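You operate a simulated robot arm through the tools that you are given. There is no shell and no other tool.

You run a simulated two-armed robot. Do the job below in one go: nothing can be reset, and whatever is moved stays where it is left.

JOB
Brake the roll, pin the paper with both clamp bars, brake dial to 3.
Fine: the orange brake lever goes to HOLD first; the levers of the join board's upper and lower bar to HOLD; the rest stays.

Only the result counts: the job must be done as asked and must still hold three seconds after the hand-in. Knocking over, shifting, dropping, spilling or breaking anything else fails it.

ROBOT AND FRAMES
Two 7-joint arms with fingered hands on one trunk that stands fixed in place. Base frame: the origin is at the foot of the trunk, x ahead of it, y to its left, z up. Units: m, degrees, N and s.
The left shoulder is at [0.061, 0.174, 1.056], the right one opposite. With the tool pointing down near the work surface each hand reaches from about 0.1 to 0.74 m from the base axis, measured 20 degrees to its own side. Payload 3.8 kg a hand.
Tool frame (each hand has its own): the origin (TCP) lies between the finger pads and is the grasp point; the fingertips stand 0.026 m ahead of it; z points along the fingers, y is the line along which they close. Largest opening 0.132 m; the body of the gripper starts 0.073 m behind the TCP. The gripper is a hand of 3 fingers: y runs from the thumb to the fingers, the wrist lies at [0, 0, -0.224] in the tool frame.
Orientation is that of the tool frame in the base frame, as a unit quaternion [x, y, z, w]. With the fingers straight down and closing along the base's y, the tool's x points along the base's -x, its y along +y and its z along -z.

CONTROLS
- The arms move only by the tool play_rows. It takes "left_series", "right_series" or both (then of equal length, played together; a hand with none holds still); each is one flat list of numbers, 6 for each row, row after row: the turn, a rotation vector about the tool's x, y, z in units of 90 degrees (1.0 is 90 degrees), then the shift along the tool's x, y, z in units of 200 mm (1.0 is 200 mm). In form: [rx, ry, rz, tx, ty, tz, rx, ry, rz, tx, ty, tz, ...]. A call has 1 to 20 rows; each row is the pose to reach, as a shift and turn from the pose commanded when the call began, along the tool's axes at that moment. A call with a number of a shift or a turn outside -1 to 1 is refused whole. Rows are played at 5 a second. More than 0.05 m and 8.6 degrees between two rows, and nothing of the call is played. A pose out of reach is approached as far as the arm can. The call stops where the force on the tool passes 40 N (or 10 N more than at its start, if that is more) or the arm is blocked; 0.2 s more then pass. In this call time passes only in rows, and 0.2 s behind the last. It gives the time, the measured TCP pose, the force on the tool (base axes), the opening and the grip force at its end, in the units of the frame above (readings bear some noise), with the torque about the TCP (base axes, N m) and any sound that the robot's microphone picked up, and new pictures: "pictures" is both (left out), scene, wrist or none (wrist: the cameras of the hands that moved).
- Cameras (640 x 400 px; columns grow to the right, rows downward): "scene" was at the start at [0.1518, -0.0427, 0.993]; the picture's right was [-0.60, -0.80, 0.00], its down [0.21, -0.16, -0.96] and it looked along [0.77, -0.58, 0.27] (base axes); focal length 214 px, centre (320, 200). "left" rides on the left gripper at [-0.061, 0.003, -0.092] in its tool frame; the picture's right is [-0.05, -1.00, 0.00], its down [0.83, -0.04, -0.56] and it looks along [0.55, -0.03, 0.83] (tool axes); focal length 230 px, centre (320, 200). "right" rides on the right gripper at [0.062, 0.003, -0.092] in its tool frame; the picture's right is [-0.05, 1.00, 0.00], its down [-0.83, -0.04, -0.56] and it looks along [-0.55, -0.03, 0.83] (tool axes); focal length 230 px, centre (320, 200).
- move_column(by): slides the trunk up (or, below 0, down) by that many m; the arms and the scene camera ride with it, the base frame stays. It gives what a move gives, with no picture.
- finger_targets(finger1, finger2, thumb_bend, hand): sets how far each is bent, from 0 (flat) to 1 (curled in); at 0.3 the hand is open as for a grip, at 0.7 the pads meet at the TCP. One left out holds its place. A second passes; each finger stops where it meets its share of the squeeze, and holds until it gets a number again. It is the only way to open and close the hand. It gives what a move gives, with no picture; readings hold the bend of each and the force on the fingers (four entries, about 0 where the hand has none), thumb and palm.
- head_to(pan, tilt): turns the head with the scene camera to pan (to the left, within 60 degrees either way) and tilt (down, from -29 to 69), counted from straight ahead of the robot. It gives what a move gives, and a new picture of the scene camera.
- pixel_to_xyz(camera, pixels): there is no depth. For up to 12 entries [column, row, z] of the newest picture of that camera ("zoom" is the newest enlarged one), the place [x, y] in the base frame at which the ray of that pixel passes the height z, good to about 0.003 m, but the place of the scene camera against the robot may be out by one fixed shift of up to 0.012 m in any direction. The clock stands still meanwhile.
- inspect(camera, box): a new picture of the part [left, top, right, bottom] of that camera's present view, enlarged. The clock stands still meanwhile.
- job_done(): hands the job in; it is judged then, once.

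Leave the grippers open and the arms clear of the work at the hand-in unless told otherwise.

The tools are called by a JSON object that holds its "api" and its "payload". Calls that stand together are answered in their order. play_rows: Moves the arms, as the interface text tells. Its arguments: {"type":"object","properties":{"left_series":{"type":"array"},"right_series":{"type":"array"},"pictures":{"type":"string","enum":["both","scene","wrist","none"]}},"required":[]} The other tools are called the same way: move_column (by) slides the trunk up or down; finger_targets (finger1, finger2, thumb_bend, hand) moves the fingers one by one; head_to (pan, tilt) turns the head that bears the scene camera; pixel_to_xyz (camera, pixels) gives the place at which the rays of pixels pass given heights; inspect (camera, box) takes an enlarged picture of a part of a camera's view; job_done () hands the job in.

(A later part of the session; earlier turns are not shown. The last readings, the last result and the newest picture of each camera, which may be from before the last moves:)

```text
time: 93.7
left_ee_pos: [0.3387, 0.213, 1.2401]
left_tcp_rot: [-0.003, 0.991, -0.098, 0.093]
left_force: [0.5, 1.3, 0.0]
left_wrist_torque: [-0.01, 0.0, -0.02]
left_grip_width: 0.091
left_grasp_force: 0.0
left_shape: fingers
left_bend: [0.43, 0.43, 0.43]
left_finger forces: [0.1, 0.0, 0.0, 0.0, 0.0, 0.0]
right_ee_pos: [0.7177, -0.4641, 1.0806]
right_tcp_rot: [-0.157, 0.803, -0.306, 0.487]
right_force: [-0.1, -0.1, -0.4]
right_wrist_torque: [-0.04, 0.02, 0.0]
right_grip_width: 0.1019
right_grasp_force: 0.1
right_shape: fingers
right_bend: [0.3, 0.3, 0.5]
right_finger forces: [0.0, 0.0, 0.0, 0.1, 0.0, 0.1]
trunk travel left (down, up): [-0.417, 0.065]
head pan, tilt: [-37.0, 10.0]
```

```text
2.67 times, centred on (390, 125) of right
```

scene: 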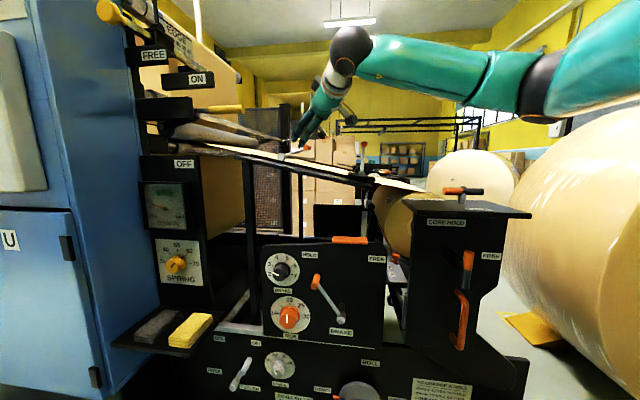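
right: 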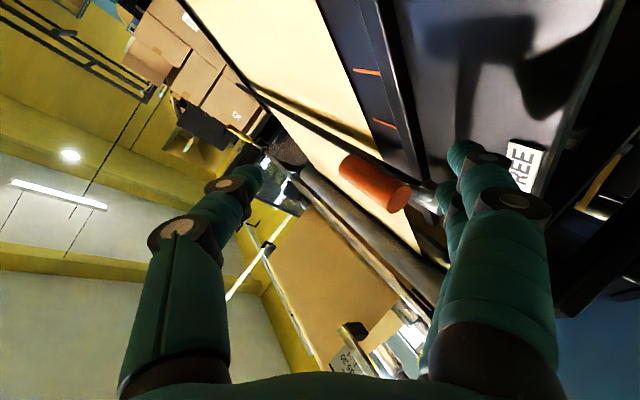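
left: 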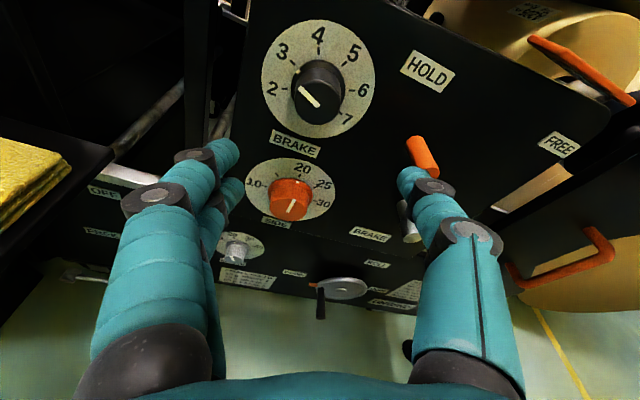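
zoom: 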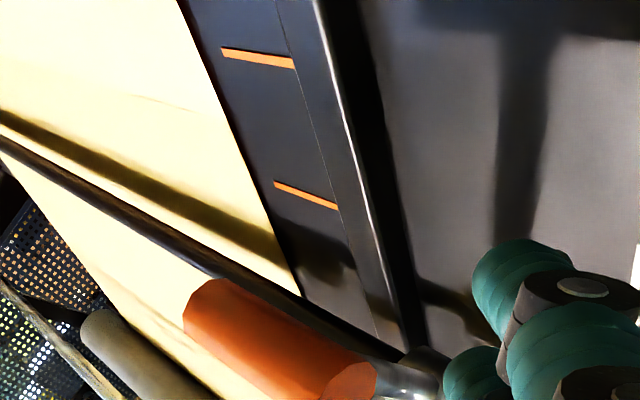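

{"api": "play_rows", "payload": {"right_series": [0, 0, 0, 0, 0, 0.07, 0, 0, 0, 0, 0, 0.14], "pictures": "wrist"}}

{"api": "inspect", "payload": {"camera": "scene", "box": [260, 110, 380, 190]}}

{"api": "inspect", "payload": {"camera": "right", "box": [330, 80, 500, 200]}}

```text
time: 94.3
left_ee_pos: [0.3401, 0.2119, 1.2404]
left_tcp_rot: [-0.003, 0.991, -0.099, 0.093]
left_force: [0.0, -0.5, 0.1]
left_wrist_torque: [-0.03, -0.02, 0.0]
left_grip_width: 0.0909
left_grasp_force: 0.1
left_shape: fingers
left_bend: [0.43, 0.43, 0.43]
left_finger forces: [0.0, 0.0, 0.0, 0.1, 0.0, 0.1]
right_ee_pos: [0.7413, -0.4714, 1.0695]
right_tcp_rot: [-0.159, 0.803, -0.304, 0.487]
right_force: [-1.1, 0.7, -0.1]
right_wrist_torque: [0.0, 0.01, 0.03]
right_grip_width: 0.1017
right_grasp_force: 0.2
right_shape: fingers
right_bend: [0.3, 0.3, 0.5]
right_finger forces: [0.1, 0.0, 0.0, 0.1, 0.1, 0.0]
trunk travel left (down, up): [-0.417, 0.065]
head pan, tilt: [-37.0, 10.0]
```

right: 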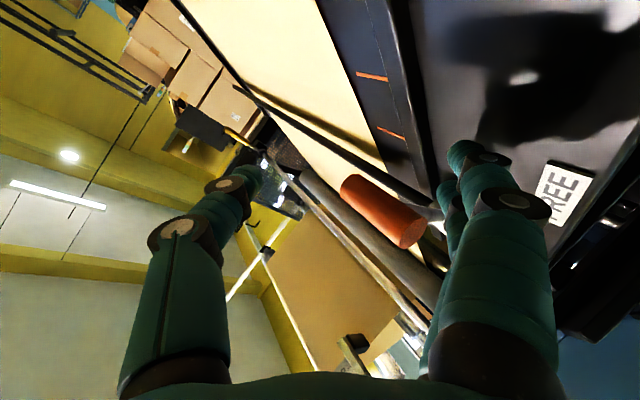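

```text
5.00 times, centred on (320, 150) of scene
```

zoom: 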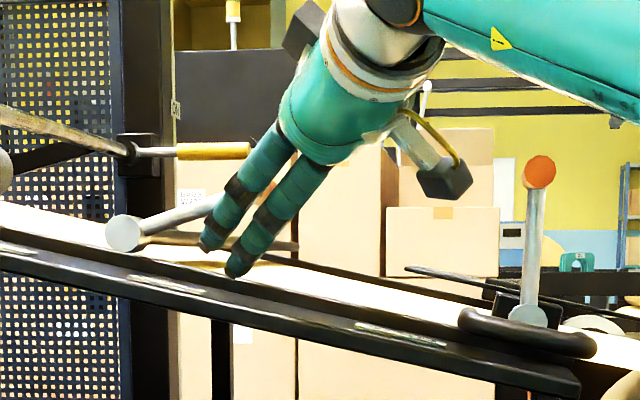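

```text
3.33 times, centred on (415, 140) of right
```

zoom: 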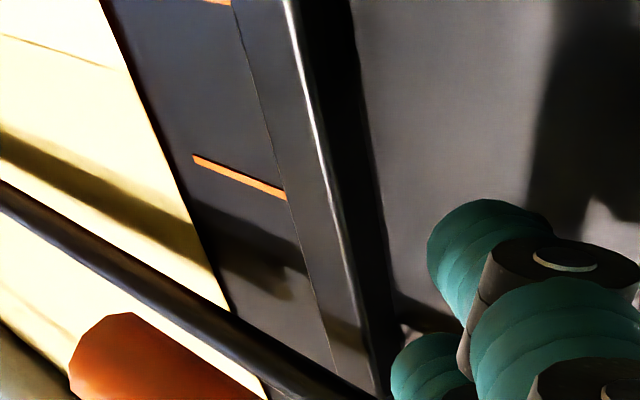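

Both fingertips are under the upper shaft (tip at scene zoom (207,243), shaft above it). I lift along the arc to about 45° and check.

{"api": "play_rows", "payload": {"right_series": [0, 0, 0, -0.025, -0.0205, -0.0105, 0, 0, 0, -0.0675, -0.0515, -0.0265, 0, 0, 0, -0.127, -0.077, -0.0375], "pictures": "wrist"}}

{"api": "inspect", "payload": {"camera": "scene", "box": [260, 110, 380, 190]}}

```text
time: 95.1
left_ee_pos: [0.3397, 0.2119, 1.2405]
left_tcp_rot: [-0.003, 0.991, -0.099, 0.094]
left_force: [-0.5, 0.1, 0.2]
left_wrist_torque: [-0.02, -0.02, 0.0]
left_grip_width: 0.0909
left_grasp_force: 0.1
left_shape: fingers
left_bend: [0.43, 0.43, 0.43]
left_finger forces: [0.0, 0.0, 0.1, 0.1, 0.0, 0.1]
right_ee_pos: [0.746, -0.4659, 1.1001]
right_tcp_rot: [-0.158, 0.803, -0.305, 0.487]
right_force: [-2.2, 0.4, -3.0]
right_wrist_torque: [-0.15, 0.08, 0.11]
right_grip_width: 0.1035
right_grasp_force: 1.1
right_shape: fingers
right_bend: [0.29, 0.3, 0.5]
right_finger forces: [2.9, 0.0, 0.0, 0.1, 0.0, 0.0]
trunk travel left (down, up): [-0.417, 0.065]
head pan, tilt: [-37.0, 10.0]
```

right: 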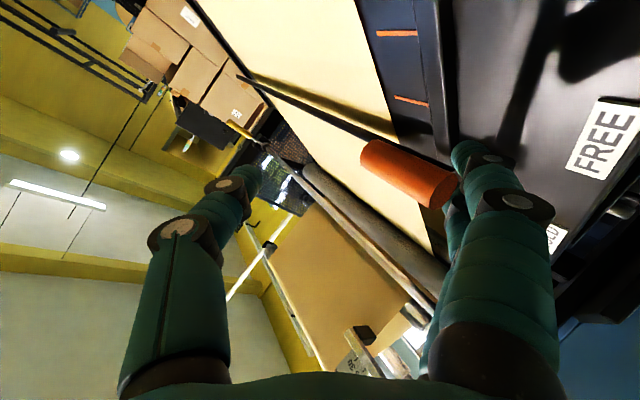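

```text
5.00 times, centred on (320, 150) of scene
```

zoom: 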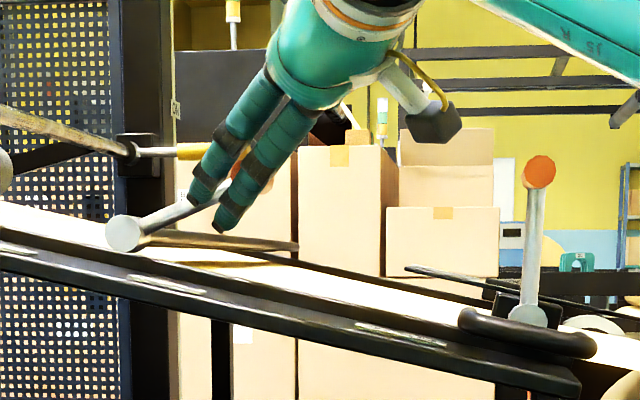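

The lever has started to rise (finger 1 at 2.9 N), but finger 2 looks to be in front of the shaft. I zoom in to see the contact.

{"api": "inspect", "payload": {"camera": "right", "box": [340, 110, 500, 230]}}

{"api": "inspect", "payload": {"camera": "scene", "box": [270, 120, 320, 160]}}

```text
3.33 times, centred on (420, 170) of right
```

zoom: 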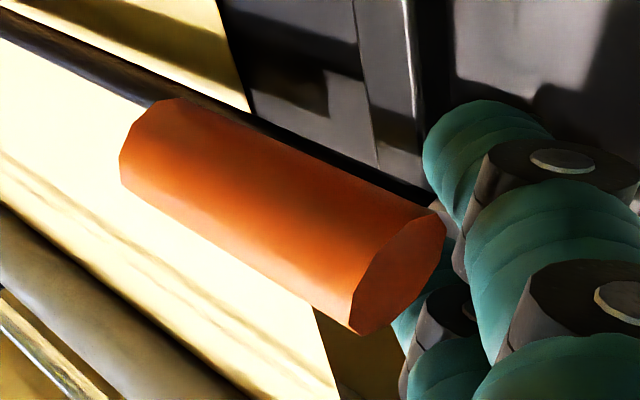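

```text
10.00 times, centred on (295, 140) of scene
```

zoom: 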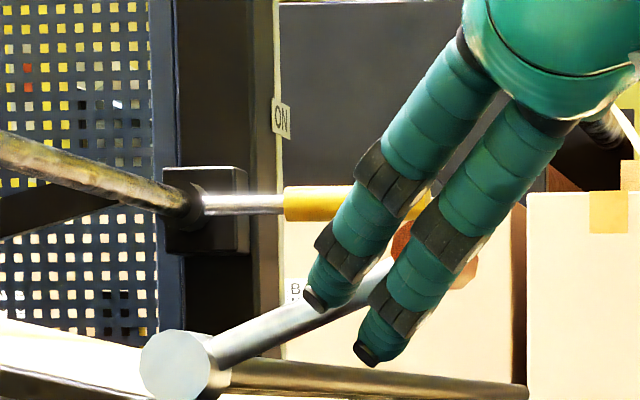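

The shaft lies between the two fingers: finger 2 passed in front of it and finger 1 only touches the knob's underside. I undo the lift, back out the way I came, and will retry with finger 2 squarely under the knob.

{"api": "play_rows", "payload": {"right_series": [0, 0, 0, 0.0595, 0.0255, 0.011, 0, 0, 0, 0.102, 0.0565, 0.027, 0, 0, 0, 0.127, 0.077, 0.0375, 0, 0, 0, 0.127, 0.077, -0.06, 0, 0, 0, 0.127, 0.077, -0.16, 0, 0, 0, 0.127, 0.077, -0.26], "pictures": "wrist"}}

{"api": "inspect", "payload": {"camera": "scene", "box": [260, 110, 380, 190]}}

{"api": "inspect", "payload": {"camera": "right", "box": [290, 50, 490, 200]}}

```text
time: 96.5
left_ee_pos: [0.3385, 0.2109, 1.2392]
left_tcp_rot: [-0.003, 0.991, -0.099, 0.094]
left_force: [-0.4, 0.7, -0.4]
left_wrist_torque: [0.01, 0.03, -0.01]
left_grip_width: 0.0909
left_grasp_force: 0.0
left_shape: fingers
left_bend: [0.43, 0.43, 0.43]
left_finger forces: [0.0, 0.0, 0.1, 0.0, 0.0, 0.1]
right_ee_pos: [0.6871, -0.4519, 1.0911]
right_tcp_rot: [-0.159, 0.803, -0.305, 0.487]
right_force: [-0.1, 0.5, -0.2]
right_wrist_torque: [0.0, 0.01, -0.04]
right_grip_width: 0.1021
right_grasp_force: 0.0
right_shape: fingers
right_bend: [0.3, 0.3, 0.5]
right_finger forces: [0.1, 0.0, 0.0, 0.1, 0.0, 0.0]
trunk travel left (down, up): [-0.417, 0.065]
head pan, tilt: [-37.0, 10.0]
```

right: 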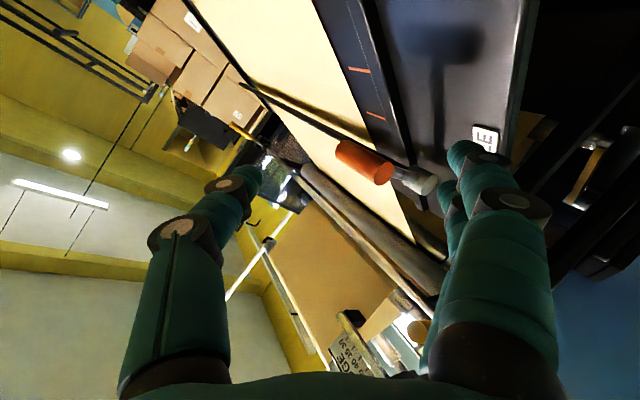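

```text
5.00 times, centred on (320, 150) of scene
```

zoom: 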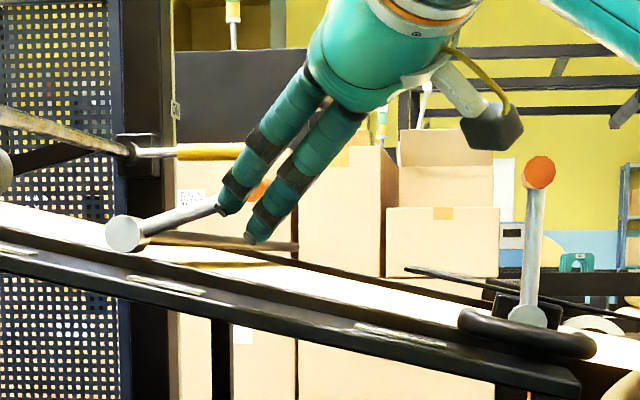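

```text
2.67 times, centred on (390, 125) of right
```

zoom: 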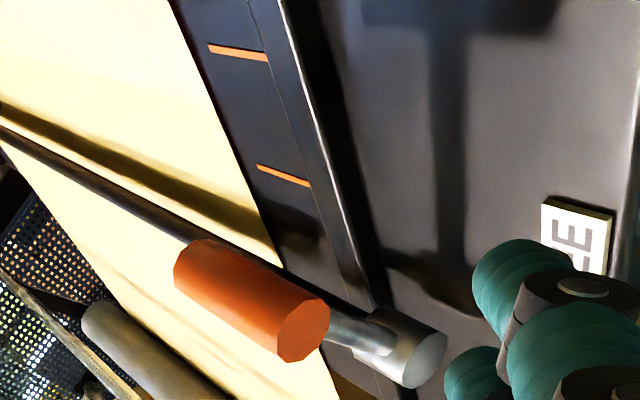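

The lever dropped back to FREE and everything is free again. I raise the trunk 6 cm for more reach, then place the fingertips in front of and below the knob.

{"api": "move_column", "payload": {"by": 0.06}}

{"api": "play_rows", "payload": {"right_series": [0, 0, 0, 0.112, 0.029, 0.015, 0, 0, 0, 0.223, 0.057, 0.031, 0, 0, 0, 0.335, 0.086, 0.046], "pictures": "both"}}

{"api": "inspect", "payload": {"camera": "scene", "box": [260, 130, 380, 210]}}

{"api": "inspect", "payload": {"camera": "right", "box": [290, 50, 490, 200]}}

```text
time: 97.5
left_ee_pos: [0.3414, 0.212, 1.2995]
left_tcp_rot: [-0.002, 0.991, -0.099, 0.092]
left_force: [0.1, 0.5, -0.6]
left_wrist_torque: [0.0, 0.02, 0.03]
left_grip_width: 0.091
left_grasp_force: 0.0
left_shape: fingers
left_bend: [0.43, 0.43, 0.43]
left_finger forces: [0.0, 0.0, 0.0, 0.0, 0.0, 0.0]
right_ee_pos: [0.6907, -0.4515, 1.1475]
right_tcp_rot: [-0.158, 0.803, -0.305, 0.486]
right_force: [-0.1, 0.6, -0.2]
right_wrist_torque: [-0.03, -0.03, 0.0]
right_grip_width: 0.102
right_grasp_force: 0.0
right_shape: fingers
right_bend: [0.3, 0.3, 0.5]
right_finger forces: [0.0, 0.0, 0.0, 0.0, 0.0, 0.0]
trunk travel left (down, up): [-0.477, 0.005]
head pan, tilt: [-37.0, 10.0]
```

```text
time: 98.3
left_ee_pos: [0.3389, 0.2109, 1.3005]
left_tcp_rot: [-0.003, 0.991, -0.099, 0.095]
left_force: [-0.3, -0.3, 0.2]
left_wrist_torque: [0.03, 0.02, 0.03]
left_grip_width: 0.0908
left_grasp_force: 0.1
left_shape: fingers
left_bend: [0.43, 0.43, 0.43]
left_finger forces: [0.0, 0.0, 0.0, 0.0, 0.0, 0.0]
right_ee_pos: [0.6659, -0.4796, 1.09]
right_tcp_rot: [-0.158, 0.803, -0.304, 0.488]
right_force: [-0.3, 0.1, 0.1]
right_wrist_torque: [-0.03, 0.0, -0.01]
right_grip_width: 0.1021
right_grasp_force: 0.0
right_shape: fingers
right_bend: [0.3, 0.3, 0.5]
right_finger forces: [0.0, 0.0, 0.0, 0.0, 0.1, 0.0]
trunk travel left (down, up): [-0.477, 0.005]
head pan, tilt: [-37.0, 10.0]
```

scene: 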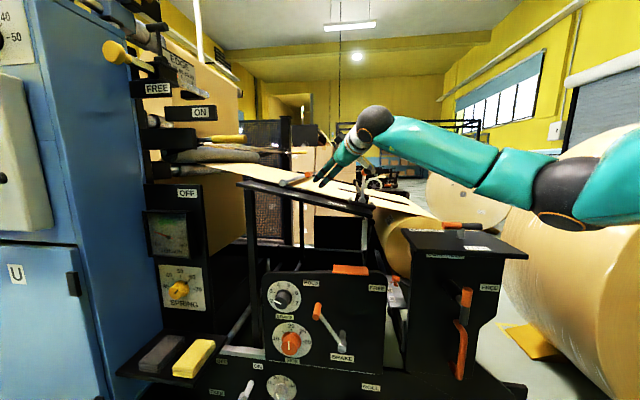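
right: 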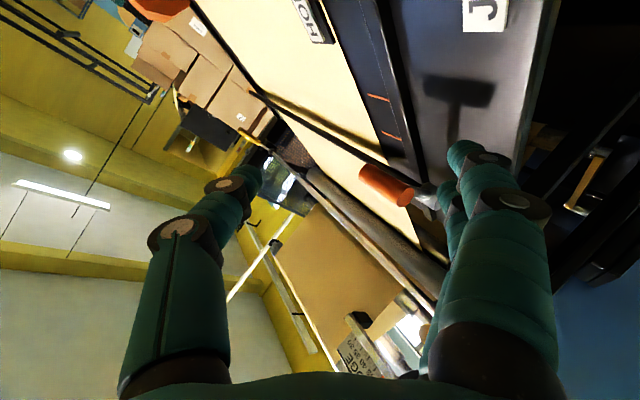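

```text
5.00 times, centred on (320, 170) of scene
```

zoom: 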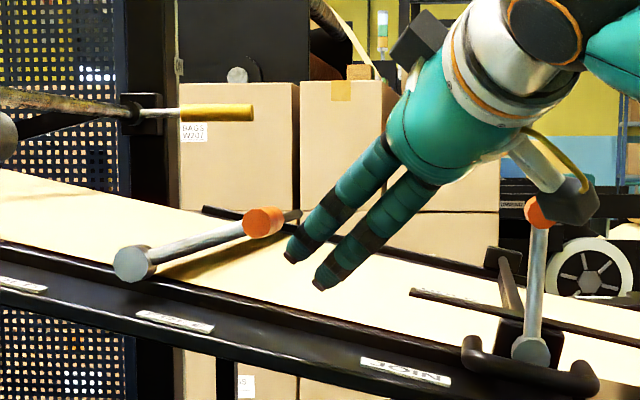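

```text
2.67 times, centred on (390, 125) of right
```

zoom: 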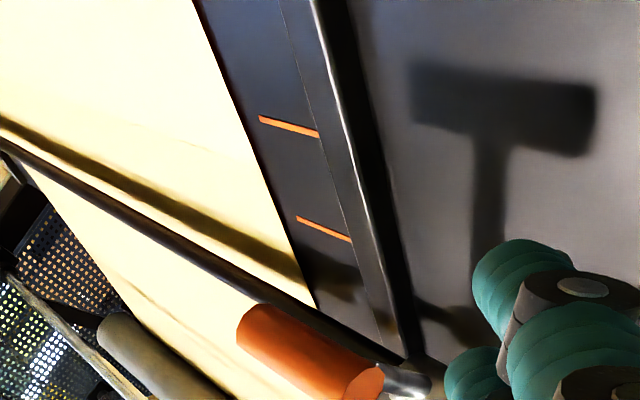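

From this higher view everything is clear: fingertip 2 at zoom (293,250), right-below of the knob (263,222). I insert along the finger axis, half way first.

{"api": "play_rows", "payload": {"right_series": [0, 0, 0, 0, 0, 0.0725, 0, 0, 0, 0, 0, 0.145], "pictures": "none"}}

{"api": "inspect", "payload": {"camera": "scene", "box": [270, 150, 340, 200]}}

```text
time: 98.9
left_ee_pos: [0.3403, 0.2112, 1.3014]
left_tcp_rot: [-0.002, 0.991, -0.098, 0.093]
left_force: [-0.6, 0.2, 0.2]
left_wrist_torque: [0.0, -0.02, 0.01]
left_grip_width: 0.091
left_grasp_force: 0.1
left_shape: fingers
left_bend: [0.43, 0.43, 0.43]
left_finger forces: [0.0, 0.0, 0.1, 0.0, 0.0, 0.0]
right_ee_pos: [0.6915, -0.4888, 1.0797]
right_tcp_rot: [-0.159, 0.803, -0.304, 0.488]
right_force: [0.0, 0.5, 0.2]
right_wrist_torque: [0.0, -0.02, -0.05]
right_grip_width: 0.1019
right_grasp_force: 0.1
right_shape: fingers
right_bend: [0.3, 0.3, 0.5]
right_finger forces: [0.0, 0.0, 0.1, 0.0, 0.1, 0.0]
trunk travel left (down, up): [-0.477, 0.005]
head pan, tilt: [-37.0, 10.0]
```

```text
8.00 times, centred on (305, 175) of scene
```

zoom: 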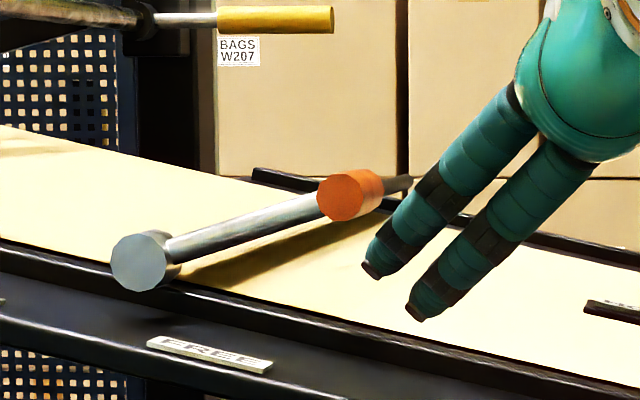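

Fingertip 2 is just below-right of the knob, as computed. I complete the insertion.

{"api": "play_rows", "payload": {"right_series": [0, 0, 0, 0, 0, 0.0725, 0, 0, 0, 0, 0, 0.145], "pictures": "none"}}

{"api": "inspect", "payload": {"camera": "scene", "box": [270, 150, 340, 200]}}

```text
time: 99.5
left_ee_pos: [0.3398, 0.212, 1.2999]
left_tcp_rot: [-0.003, 0.991, -0.099, 0.092]
left_force: [-0.2, 0.4, -0.8]
left_wrist_torque: [-0.01, -0.01, 0.0]
left_grip_width: 0.091
left_grasp_force: 0.0
left_shape: fingers
left_bend: [0.43, 0.43, 0.43]
left_finger forces: [0.0, 0.0, 0.0, 0.0, 0.0, 0.0]
right_ee_pos: [0.7179, -0.4975, 1.0697]
right_tcp_rot: [-0.158, 0.803, -0.304, 0.488]
right_force: [0.0, -0.2, -0.6]
right_wrist_torque: [0.0, -0.01, -0.03]
right_grip_width: 0.1018
right_grasp_force: 0.0
right_shape: fingers
right_bend: [0.3, 0.3, 0.5]
right_finger forces: [0.0, 0.1, 0.1, 0.0, 0.1, 0.1]
trunk travel left (down, up): [-0.477, 0.005]
head pan, tilt: [-37.0, 10.0]
```

```text
8.00 times, centred on (305, 175) of scene
```

zoom: 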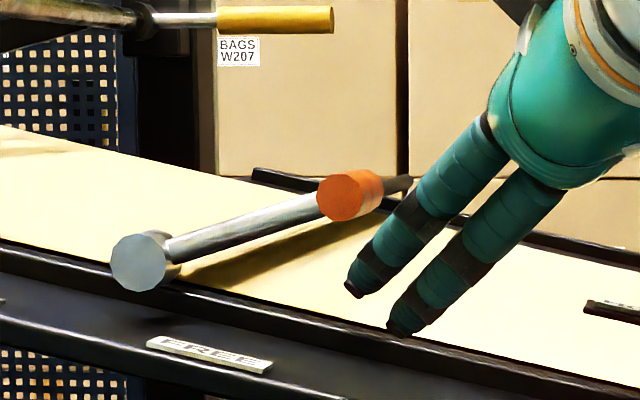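

Finger 2 lies under the knob with a small gap. I lift along the arc to about 30° and check.

{"api": "play_rows", "payload": {"right_series": [0, 0, 0, -0.0393, -0.02, -0.0095, 0, 0, 0, -0.08, -0.046, -0.022, 0, 0, 0, -0.119, -0.072, -0.0355], "pictures": "none"}}

{"api": "inspect", "payload": {"camera": "scene", "box": [270, 140, 340, 190]}}

```text
time: 100.3
left_ee_pos: [0.3402, 0.2117, 1.2996]
left_tcp_rot: [-0.002, 0.991, -0.099, 0.094]
left_force: [0.6, -0.6, 0.2]
left_wrist_torque: [0.01, 0.01, -0.04]
left_grip_width: 0.0911
left_grasp_force: 0.2
left_shape: fingers
left_bend: [0.43, 0.43, 0.43]
left_finger forces: [0.1, 0.1, 0.0, 0.1, 0.1, 0.0]
right_ee_pos: [0.7208, -0.4946, 1.0966]
right_tcp_rot: [-0.158, 0.803, -0.305, 0.488]
right_force: [0.6, -1.0, -2.0]
right_wrist_torque: [-0.18, 0.05, -0.02]
right_grip_width: 0.102
right_grasp_force: 0.8
right_shape: fingers
right_bend: [0.3, 0.29, 0.5]
right_finger forces: [0.0, 1.8, 0.1, 0.0, 0.0, 0.1]
trunk travel left (down, up): [-0.477, 0.005]
head pan, tilt: [-37.0, 10.0]
```

```text
8.00 times, centred on (305, 165) of scene
```

zoom: 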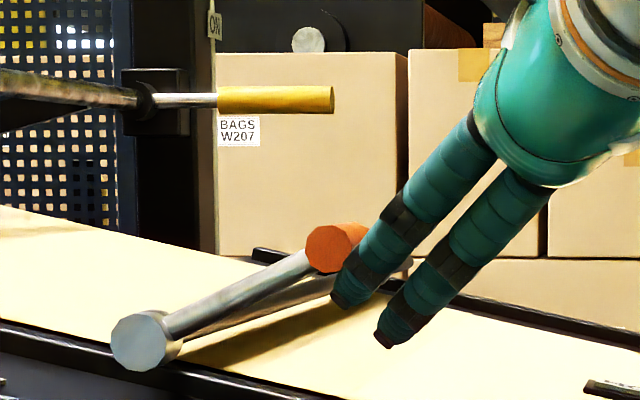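

The upper lever is rising (about 26°, finger 2 at 1.8 N). I continue to about 60°.

{"api": "play_rows", "payload": {"right_series": [0, 0, 0, -0.054, -0.02, -0.009, 0, 0, 0, -0.1075, -0.0405, -0.017, 0, 0, 0, -0.165, -0.048, -0.018, 0, 0, 0, -0.222, -0.056, -0.0185], "pictures": "none"}}

{"api": "inspect", "payload": {"camera": "scene", "box": [265, 120, 335, 180]}}

```text
time: 101.3
left_ee_pos: [0.3403, 0.2117, 1.3001]
left_tcp_rot: [-0.003, 0.991, -0.099, 0.094]
left_force: [-0.9, 0.0, 0.0]
left_wrist_torque: [0.03, 0.02, 0.01]
left_grip_width: 0.091
left_grasp_force: 0.0
left_shape: fingers
left_bend: [0.43, 0.43, 0.43]
left_finger forces: [0.0, 0.0, 0.1, 0.0, 0.0, 0.0]
right_ee_pos: [0.7387, -0.4766, 1.1365]
right_tcp_rot: [-0.158, 0.803, -0.304, 0.488]
right_force: [-0.4, -0.4, -1.2]
right_wrist_torque: [-0.1, 0.01, 0.02]
right_grip_width: 0.1019
right_grasp_force: 0.5
right_shape: fingers
right_bend: [0.3, 0.29, 0.5]
right_finger forces: [0.0, 0.9, 0.0, 0.0, 0.0, 0.1]
trunk travel left (down, up): [-0.477, 0.005]
head pan, tilt: [-37.0, 10.0]
```

```text
6.67 times, centred on (300, 150) of scene
```

zoom: 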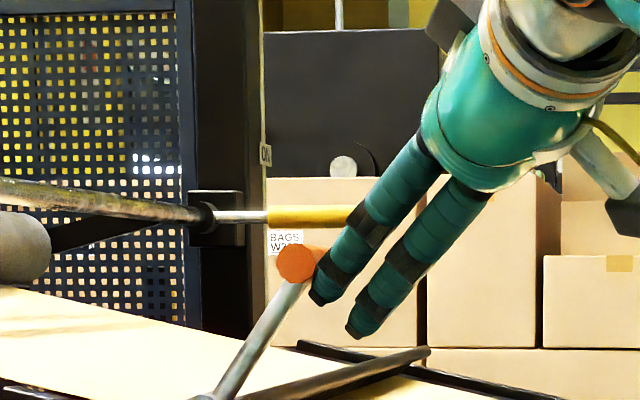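

The lever is at about 57°. I go on to about 78°.

{"api": "play_rows", "payload": {"right_series": [0, 0, 0, -0.058, 0.004, 0.005, 0, 0, 0, -0.115, 0.011, 0.013, 0, 0, 0, -0.153, 0.021, 0.0215], "pictures": "none"}}

{"api": "inspect", "payload": {"camera": "scene", "box": [255, 120, 335, 190]}}

```text
time: 102.1
left_ee_pos: [0.3405, 0.2111, 1.3008]
left_tcp_rot: [-0.003, 0.991, -0.098, 0.094]
left_force: [-0.6, -0.3, -1.1]
left_wrist_torque: [0.01, -0.02, -0.01]
left_grip_width: 0.0909
left_grasp_force: 0.0
left_shape: fingers
left_bend: [0.43, 0.43, 0.43]
left_finger forces: [0.0, 0.1, 0.0, 0.1, 0.0, 0.0]
right_ee_pos: [0.7562, -0.4589, 1.1557]
right_tcp_rot: [-0.157, 0.803, -0.306, 0.488]
right_force: [0.2, -0.5, -1.1]
right_wrist_torque: [-0.05, 0.04, 0.01]
right_grip_width: 0.102
right_grasp_force: 1.0
right_shape: fingers
right_bend: [0.3, 0.29, 0.5]
right_finger forces: [0.0, 1.2, 0.0, 0.0, 0.0, 0.0]
trunk travel left (down, up): [-0.477, 0.005]
head pan, tilt: [-37.0, 10.0]
```

```text
5.71 times, centred on (295, 155) of scene
```

zoom: 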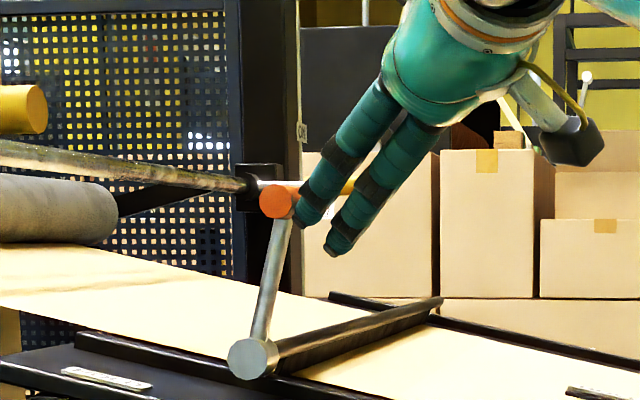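

The lever is at about 81° with 1.2 N. I approach the stop in small steps, watching the finger force so as not to push beyond it.

{"api": "play_rows", "payload": {"right_series": [0, 0, 0, -0.0345, 0.011, 0.0085, 0, 0, 0, -0.055, 0.02, 0.015], "pictures": "none"}}

{"api": "inspect", "payload": {"camera": "scene", "box": [255, 120, 335, 190]}}

```text
time: 102.7
left_ee_pos: [0.3396, 0.2125, 1.2999]
left_tcp_rot: [-0.003, 0.991, -0.099, 0.093]
left_force: [-0.5, -0.1, -0.1]
left_wrist_torque: [0.03, 0.01, 0.01]
left_grip_width: 0.091
left_grasp_force: 0.0
left_shape: fingers
left_bend: [0.43, 0.43, 0.43]
left_finger forces: [0.1, 0.1, 0.0, 0.0, 0.0, 0.0]
right_ee_pos: [0.7642, -0.4498, 1.1588]
right_tcp_rot: [-0.157, 0.802, -0.305, 0.488]
right_force: [0.1, 0.4, -0.1]
right_wrist_torque: [0.04, -0.02, 0.02]
right_grip_width: 0.102
right_grasp_force: 0.0
right_shape: fingers
right_bend: [0.3, 0.3, 0.5]
right_finger forces: [0.1, 0.0, 0.1, 0.0, 0.1, 0.0]
trunk travel left (down, up): [-0.477, 0.005]
head pan, tilt: [-37.0, 10.0]
```

```text
5.71 times, centred on (295, 155) of scene
```

zoom: 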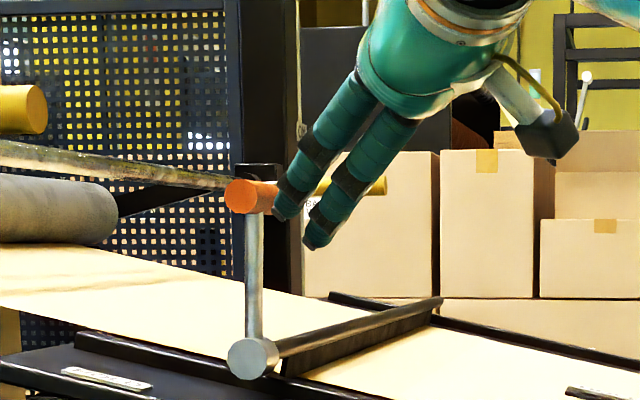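

The upper lever went slightly past vertical by itself and finger force is 0. I nudge gently 5–10 mm further to confirm that it is at its stop.

{"api": "play_rows", "payload": {"right_series": [0, 0, 0, -0.0265, 0.0125, 0.0095], "pictures": "none"}}

{"api": "inspect", "payload": {"camera": "scene", "box": [255, 120, 335, 190]}}

```text
time: 103.1
left_ee_pos: [0.3405, 0.2111, 1.2998]
left_tcp_rot: [-0.003, 0.991, -0.098, 0.093]
left_force: [-0.3, 0.9, 0.6]
left_wrist_torque: [0.01, 0.0, 0.0]
left_grip_width: 0.0909
left_grasp_force: 0.0
left_shape: fingers
left_bend: [0.43, 0.43, 0.43]
left_finger forces: [0.0, 0.0, 0.0, 0.0, 0.0, 0.0]
right_ee_pos: [0.7691, -0.4454, 1.1603]
right_tcp_rot: [-0.158, 0.803, -0.305, 0.488]
right_force: [-0.2, -0.6, 0.6]
right_wrist_torque: [-0.04, 0.0, -0.02]
right_grip_width: 0.1018
right_grasp_force: 0.0
right_shape: fingers
right_bend: [0.3, 0.3, 0.5]
right_finger forces: [0.1, 0.0, 0.0, 0.0, 0.1, 0.0]
trunk travel left (down, up): [-0.477, 0.005]
head pan, tilt: [-37.0, 10.0]
```

```text
5.71 times, centred on (295, 155) of scene
```

zoom: 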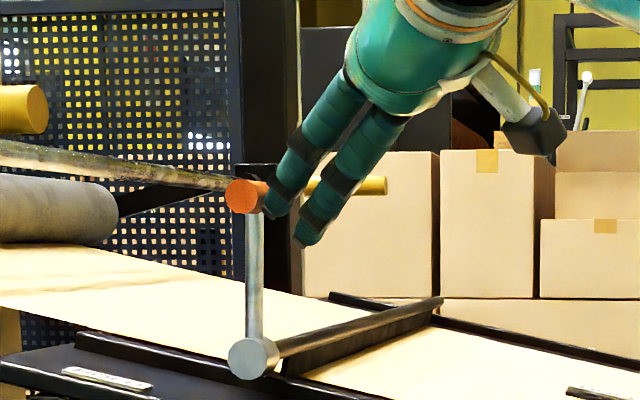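

{"api": "play_rows", "payload": {"right_series": [0, 0, 0, -0.02, 0.011, 0.008], "pictures": "none"}}

{"api": "inspect", "payload": {"camera": "scene", "box": [255, 120, 335, 190]}}

```text
time: 103.5
left_ee_pos: [0.3394, 0.2104, 1.3005]
left_tcp_rot: [-0.003, 0.991, -0.098, 0.093]
left_force: [-0.3, 0.5, 0.2]
left_wrist_torque: [0.0, 0.03, 0.04]
left_grip_width: 0.0911
left_grasp_force: 0.0
left_shape: fingers
left_bend: [0.43, 0.43, 0.43]
left_finger forces: [0.0, 0.0, 0.0, 0.0, 0.0, 0.1]
right_ee_pos: [0.7713, -0.4453, 1.1593]
right_tcp_rot: [-0.157, 0.803, -0.306, 0.486]
right_force: [-8.5, -4.2, -2.4]
right_wrist_torque: [-0.38, 0.46, 0.37]
right_grip_width: 0.1019
right_grasp_force: 4.1
right_shape: fingers
right_bend: [0.3, 0.3, 0.5]
right_finger forces: [0.0, 9.2, 0.1, 0.0, 0.0, 0.0]
trunk travel left (down, up): [-0.477, 0.005]
head pan, tilt: [-37.0, 10.0]
```

```text
5.71 times, centred on (295, 155) of scene
```

zoom: 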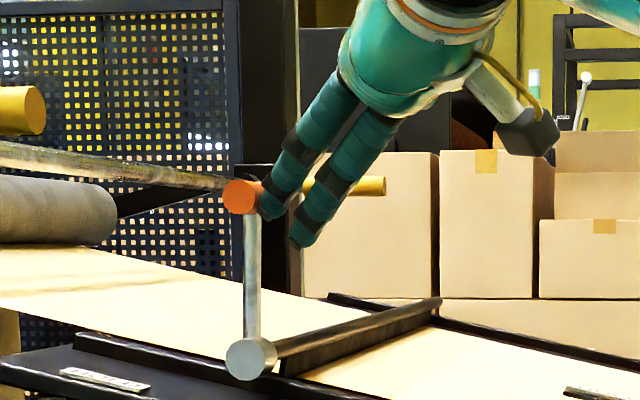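

Force rose to 9.2 N with no lever movement, so the upper lever is at its HOLD stop. I back off at once to the right and check that the board returns to exactly where it was.

{"api": "play_rows", "payload": {"right_series": [0, 0, 0, 0.02, -0.011, -0.008, 0, 0, 0, 0.08, -0.04, -0.03], "pictures": "none"}}

{"api": "inspect", "payload": {"camera": "scene", "box": [255, 120, 335, 190]}}

```text
time: 104.1
left_ee_pos: [0.3389, 0.2109, 1.3014]
left_tcp_rot: [-0.002, 0.991, -0.099, 0.094]
left_force: [-0.3, -1.7, -0.3]
left_wrist_torque: [-0.01, 0.0, -0.05]
left_grip_width: 0.0908
left_grasp_force: 0.1
left_shape: fingers
left_bend: [0.43, 0.43, 0.43]
left_finger forces: [0.1, 0.0, 0.0, 0.0, 0.1, 0.0]
right_ee_pos: [0.7593, -0.4551, 1.1571]
right_tcp_rot: [-0.157, 0.802, -0.304, 0.489]
right_force: [-0.5, 0.1, 0.1]
right_wrist_torque: [-0.01, 0.01, 0.0]
right_grip_width: 0.1019
right_grasp_force: 0.2
right_shape: fingers
right_bend: [0.3, 0.3, 0.5]
right_finger forces: [0.0, 0.0, 0.0, 0.0, 0.1, 0.1]
trunk travel left (down, up): [-0.477, 0.005]
head pan, tilt: [-37.0, 10.0]
```

```text
5.71 times, centred on (295, 155) of scene
```

zoom: 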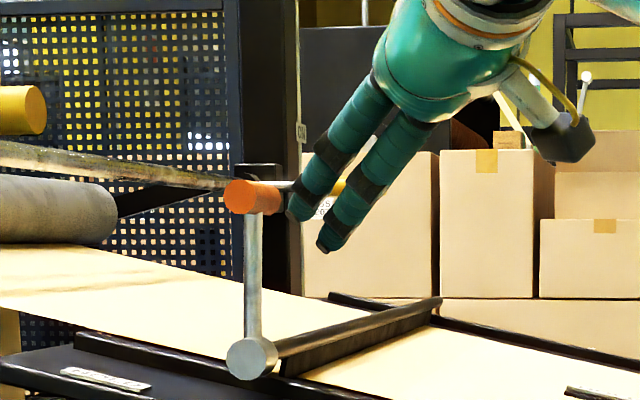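

The lever stands at HOLD and the board is back where it was. I pull the right hand back out along its own axis.

{"api": "play_rows", "payload": {"right_series": [0, 0, 0, 0.03, -0.02, -0.15, 0, 0, 0, 0.03, -0.02, -0.35, 0, 0, 0, 0.03, -0.02, -0.55, 0, 0, 0, 0.03, -0.02, -0.75], "pictures": "both"}}

{"api": "inspect", "payload": {"camera": "scene", "box": [240, 120, 400, 220]}}

{"api": "inspect", "payload": {"camera": "scene", "box": [250, 260, 400, 380]}}

```text
time: 105.1
left_ee_pos: [0.3393, 0.2119, 1.3006]
left_tcp_rot: [-0.002, 0.991, -0.099, 0.094]
left_force: [-1.1, -0.9, 0.6]
left_wrist_torque: [0.02, 0.0, 0.0]
left_grip_width: 0.091
left_grasp_force: 0.1
left_shape: fingers
left_bend: [0.43, 0.43, 0.43]
left_finger forces: [0.1, 0.1, 0.0, 0.1, 0.0, 0.1]
right_ee_pos: [0.6244, -0.4092, 1.2061]
right_tcp_rot: [-0.158, 0.802, -0.305, 0.488]
right_force: [-0.2, 0.4, -0.2]
right_wrist_torque: [-0.01, 0.01, 0.0]
right_grip_width: 0.1019
right_grasp_force: 0.0
right_shape: fingers
right_bend: [0.3, 0.3, 0.5]
right_finger forces: [0.1, 0.0, 0.0, 0.0, 0.1, 0.0]
trunk travel left (down, up): [-0.477, 0.005]
head pan, tilt: [-37.0, 10.0]
```

scene: 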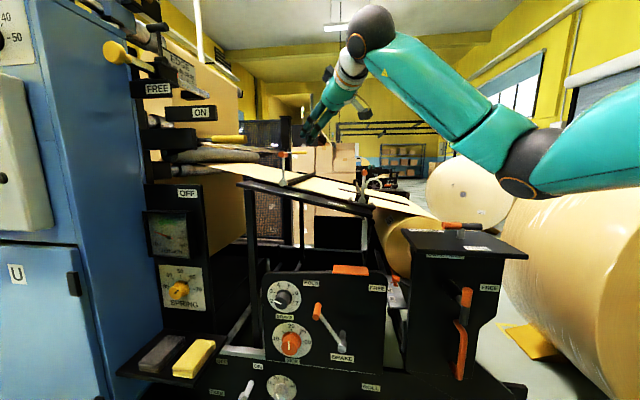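
right: 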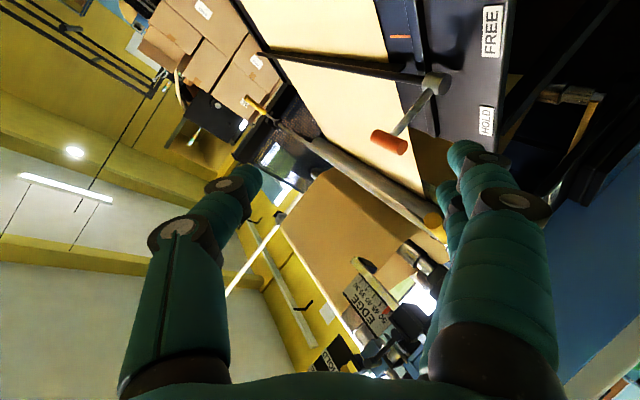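

```text
4.00 times, centred on (320, 170) of scene
```

zoom: 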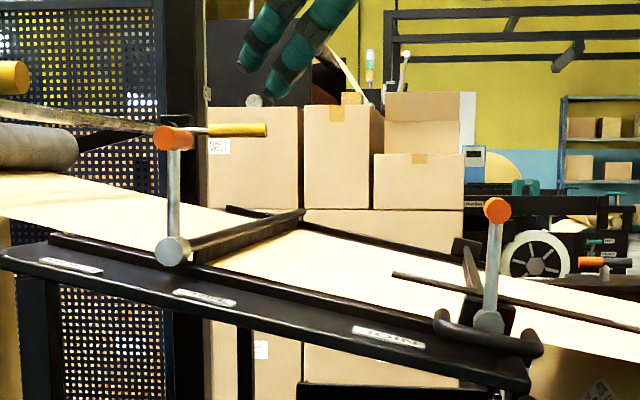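

```text
3.33 times, centred on (325, 320) of scene
```

zoom: 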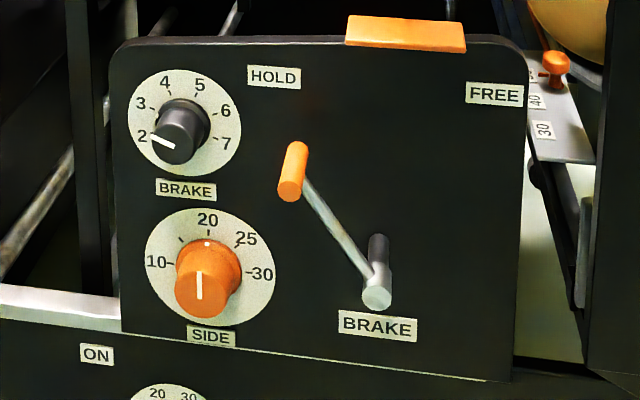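

Both join levers stand upright at HOLD, the brake lever is at HOLD, and the dial pointer is at 3. I now withdraw the right arm: roll back and move away from the machine.

{"api": "play_rows", "payload": {"right_series": [0, 0, 0.083, 0.019, -0.031, -0.102, 0, 0, 0.167, 0.038, -0.062, -0.204, 0, 0, 0.25, 0.058, -0.094, -0.306, 0, 0, 0.333, 0.077, -0.125, -0.408, 0, 0, 0.417, 0.096, -0.156, -0.51, 0, 0, 0.5, 0.115, -0.187, -0.612], "pictures": "scene"}}

```text
time: 106.5
left_ee_pos: [0.3394, 0.2128, 1.301]
left_tcp_rot: [-0.003, 0.991, -0.099, 0.094]
left_force: [-0.3, 0.4, -1.0]
left_wrist_torque: [0.03, 0.0, 0.03]
left_grip_width: 0.0906
left_grasp_force: 0.1
left_shape: fingers
left_bend: [0.43, 0.43, 0.43]
left_finger forces: [0.0, 0.0, 0.0, 0.0, 0.0, 0.0]
right_ee_pos: [0.5052, -0.4101, 1.2555]
right_tcp_rot: [0.163, 0.802, -0.095, 0.567]
right_force: [-0.2, 0.2, -0.4]
right_wrist_torque: [0.01, 0.0, 0.0]
right_grip_width: 0.1019
right_grasp_force: 0.0
right_shape: fingers
right_bend: [0.3, 0.3, 0.5]
right_finger forces: [0.0, 0.0, 0.0, 0.0, 0.0, 0.1]
trunk travel left (down, up): [-0.477, 0.005]
head pan, tilt: [-37.0, 10.0]
```

scene: 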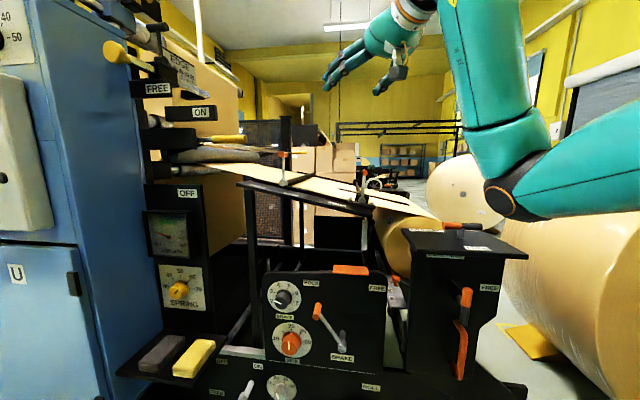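

{"api": "play_rows", "payload": {"right_series": [0, 0.078, 0, -0.002, -0.004, -0.085, 0, 0.156, 0, -0.003, -0.007, -0.169, 0, 0.233, 0, -0.005, -0.011, -0.254, 0, 0.311, 0, -0.006, -0.014, -0.338, 0, 0.389, 0, -0.008, -0.018, -0.423, 0, 0.467, 0, -0.009, -0.021, -0.507, 0, 0.545, 0, -0.011, -0.025, -0.592, 0, 0.622, 0, -0.012, -0.028, -0.676, 0, 0.7, 0, -0.014, -0.032, -0.761, 0, 0.778, 0, -0.015, -0.035, -0.845], "pictures": "scene"}}

```text
time: 108.7
left_ee_pos: [0.3397, 0.212, 1.301]
left_tcp_rot: [-0.003, 0.991, -0.099, 0.094]
left_force: [-0.4, 0.5, 0.8]
left_wrist_torque: [-0.02, -0.01, -0.01]
left_grip_width: 0.0908
left_grasp_force: 0.0
left_shape: fingers
left_bend: [0.43, 0.43, 0.43]
left_finger forces: [0.1, 0.0, 0.0, 0.0, 0.0, 0.0]
right_ee_pos: [0.3543, -0.362, 1.3151]
right_tcp_rot: [0.188, 0.982, 0.015, 0.004]
right_force: [0.1, 0.4, -0.2]
right_wrist_torque: [0.02, -0.03, 0.01]
right_grip_width: 0.1019
right_grasp_force: 0.1
right_shape: fingers
right_bend: [0.3, 0.3, 0.5]
right_finger forces: [0.0, 0.1, 0.0, 0.1, 0.1, 0.0]
trunk travel left (down, up): [-0.477, 0.005]
head pan, tilt: [-37.0, 10.0]
```

scene: 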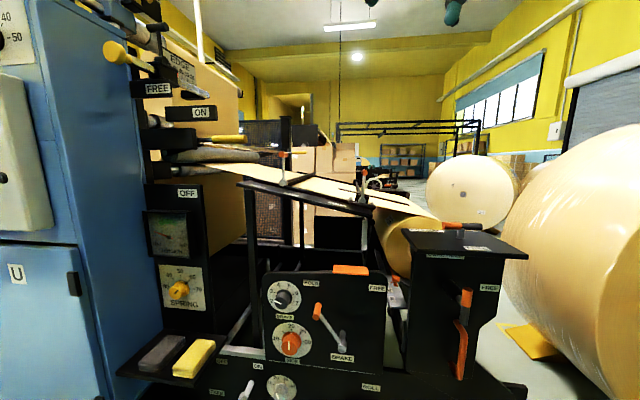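

The view is clear. To compare with my early picture, I bring trunk and head to the same positions as at t=3.2 s and look at the same crop.

{"api": "move_column", "payload": {"by": 0.005}}

{"api": "head_to", "payload": {"pan": -37, "tilt": 22}}

{"api": "inspect", "payload": {"camera": "scene", "box": [230, 60, 420, 179]}}

{"api": "inspect", "payload": {"camera": "scene", "box": [255, 205, 395, 305]}}

```text
time: 109.2
left_ee_pos: [0.3399, 0.2117, 1.3049]
left_tcp_rot: [-0.002, 0.991, -0.099, 0.094]
left_force: [0.0, -0.5, -0.1]
left_wrist_torque: [0.02, 0.05, -0.03]
left_grip_width: 0.0908
left_grasp_force: 0.1
left_shape: fingers
left_bend: [0.43, 0.43, 0.43]
left_finger forces: [0.0, 0.0, 0.0, 0.1, 0.0, 0.0]
right_ee_pos: [0.3543, -0.3618, 1.3213]
right_tcp_rot: [0.186, 0.982, 0.015, 0.005]
right_force: [0.4, -0.7, -0.1]
right_wrist_torque: [0.01, -0.01, 0.02]
right_grip_width: 0.1018
right_grasp_force: 0.1
right_shape: fingers
right_bend: [0.3, 0.3, 0.5]
right_finger forces: [0.0, 0.0, 0.0, 0.1, 0.0, 0.0]
trunk travel left (down, up): [-0.482, 0.0]
head pan, tilt: [-37.0, 10.0]
```

```text
time: 110.0
left_ee_pos: [0.3397, 0.2116, 1.3057]
left_tcp_rot: [-0.002, 0.991, -0.099, 0.093]
left_force: [-0.1, -0.7, 0.4]
left_wrist_torque: [0.0, 0.02, 0.03]
left_grip_width: 0.0907
left_grasp_force: 0.1
left_shape: fingers
left_bend: [0.43, 0.43, 0.43]
left_finger forces: [0.2, 0.0, 0.1, 0.1, 0.0, 0.0]
right_ee_pos: [0.354, -0.3615, 1.3207]
right_tcp_rot: [0.186, 0.982, 0.015, 0.004]
right_force: [-0.2, 0.4, 0.3]
right_wrist_torque: [-0.03, -0.01, 0.01]
right_grip_width: 0.1018
right_grasp_force: 0.0
right_shape: fingers
right_bend: [0.3, 0.3, 0.5]
right_finger forces: [0.1, 0.0, 0.1, 0.1, 0.0, 0.0]
trunk travel left (down, up): [-0.482, 0.0]
head pan, tilt: [-37.0, 22.0]
```

scene: 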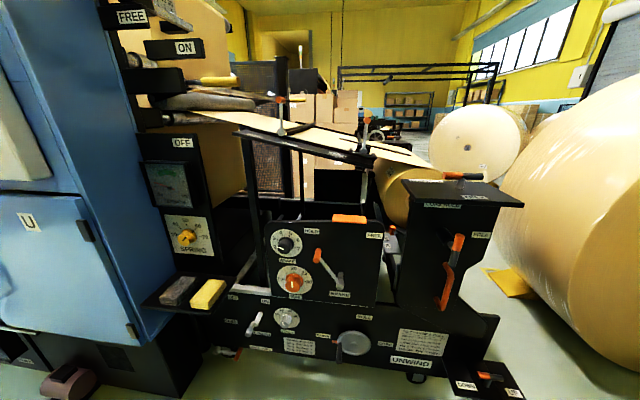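

```text
3.36 times, centred on (325, 120) of scene
```

zoom: 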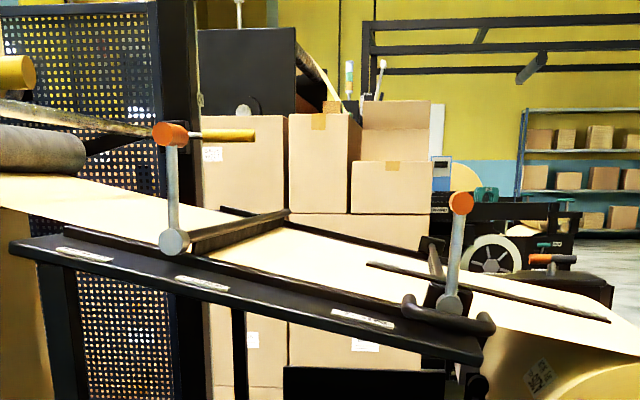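

```text
4.00 times, centred on (325, 255) of scene
```

zoom: 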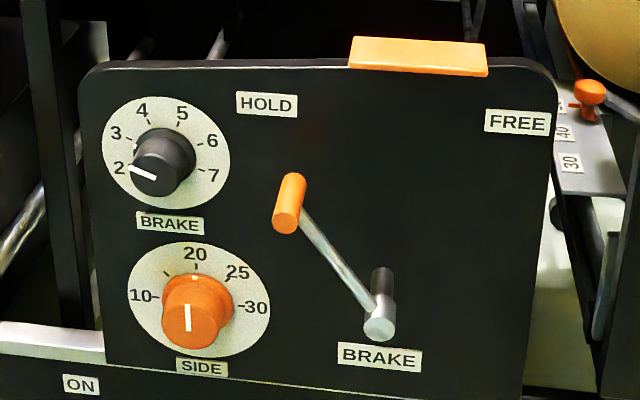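

Direct comparison with t=3.2: board labels, hubs, loop and the brake panel all sit on the same pixels as at the start; only the levers moved. I check the dial once more in close-up.

{"api": "inspect", "payload": {"camera": "scene", "box": [262, 222, 312, 262]}}

{"api": "inspect", "payload": {"camera": "right", "box": [240, 60, 440, 260]}}

```text
10.00 times, centred on (287, 242) of scene
```

zoom: 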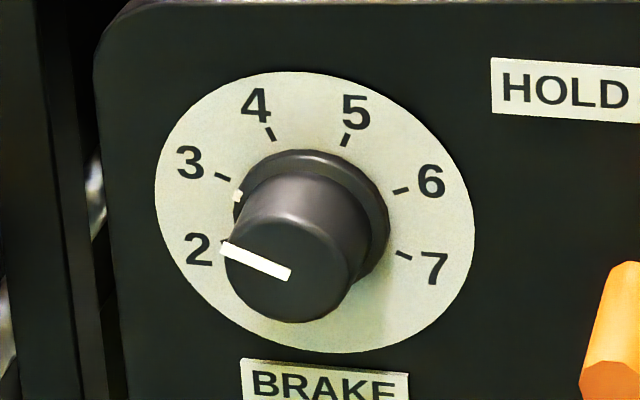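

```text
2.00 times, centred on (340, 160) of right
```

zoom: 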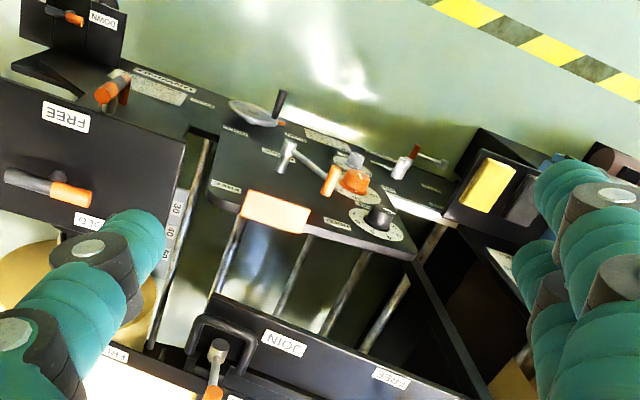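

The skirt mark is exactly in line with the 3 tick. Last checks: the neighbouring CORE HOLD/AXLE HOLD levers, and opening both grippers.

{"api": "inspect", "payload": {"camera": "scene", "box": [390, 160, 540, 320]}}

{"api": "finger_targets", "payload": {"hand": "right", "finger1": 0.3, "finger2": 0.3, "thumb_bend": 0.3}}

{"api": "finger_targets", "payload": {"hand": "left", "finger1": 0.3, "finger2": 0.3, "thumb_bend": 0.3}}

```text
2.50 times, centred on (465, 240) of scene
```

zoom: 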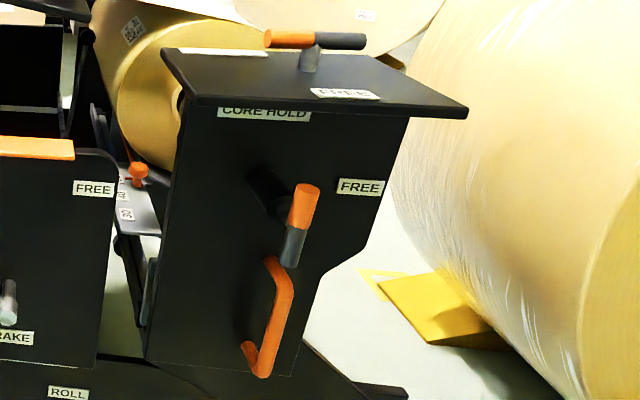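

```text
time: 111.0
left_ee_pos: [0.3395, 0.2109, 1.3051]
left_tcp_rot: [-0.003, 0.991, -0.098, 0.093]
left_force: [0.0, 0.0, -0.5]
left_wrist_torque: [-0.03, -0.03, -0.02]
left_grip_width: 0.0908
left_grasp_force: 0.2
left_shape: fingers
left_bend: [0.43, 0.43, 0.43]
left_finger forces: [0.1, 0.0, 0.0, 0.0, 0.1, 0.0]
right_ee_pos: [0.3555, -0.3622, 1.3206]
right_tcp_rot: [0.186, 0.982, 0.015, 0.004]
right_force: [0.4, 1.1, -1.0]
right_wrist_torque: [-0.01, 0.01, 0.02]
right_grip_width: 0.1344
right_grasp_force: 0.2
right_shape: fingers
right_bend: [0.3, 0.3, 0.3]
right_finger forces: [0.1, 0.0, 0.0, 0.0, 0.0, 0.0]
trunk travel left (down, up): [-0.482, 0.0]
head pan, tilt: [-37.0, 22.0]
```

```text
time: 112.0
left_ee_pos: [0.3402, 0.2108, 1.3047]
left_tcp_rot: [-0.003, 0.991, -0.098, 0.093]
left_force: [0.9, 1.0, 0.8]
left_wrist_torque: [0.02, 0.03, 0.01]
left_grip_width: 0.134
left_grasp_force: 0.1
left_shape: fingers
left_bend: [0.3, 0.3, 0.3]
left_finger forces: [0.0, 0.0, 0.0, 0.0, 0.1, 0.0]
right_ee_pos: [0.3542, -0.361, 1.3209]
right_tcp_rot: [0.186, 0.982, 0.015, 0.004]
right_force: [-0.2, 1.1, 0.4]
right_wrist_torque: [-0.02, -0.01, 0.02]
right_grip_width: 0.1347
right_grasp_force: 0.1
right_shape: fingers
right_bend: [0.3, 0.3, 0.3]
right_finger forces: [0.0, 0.0, 0.0, 0.0, 0.0, 0.0]
trunk travel left (down, up): [-0.482, 0.0]
head pan, tilt: [-37.0, 22.0]
```

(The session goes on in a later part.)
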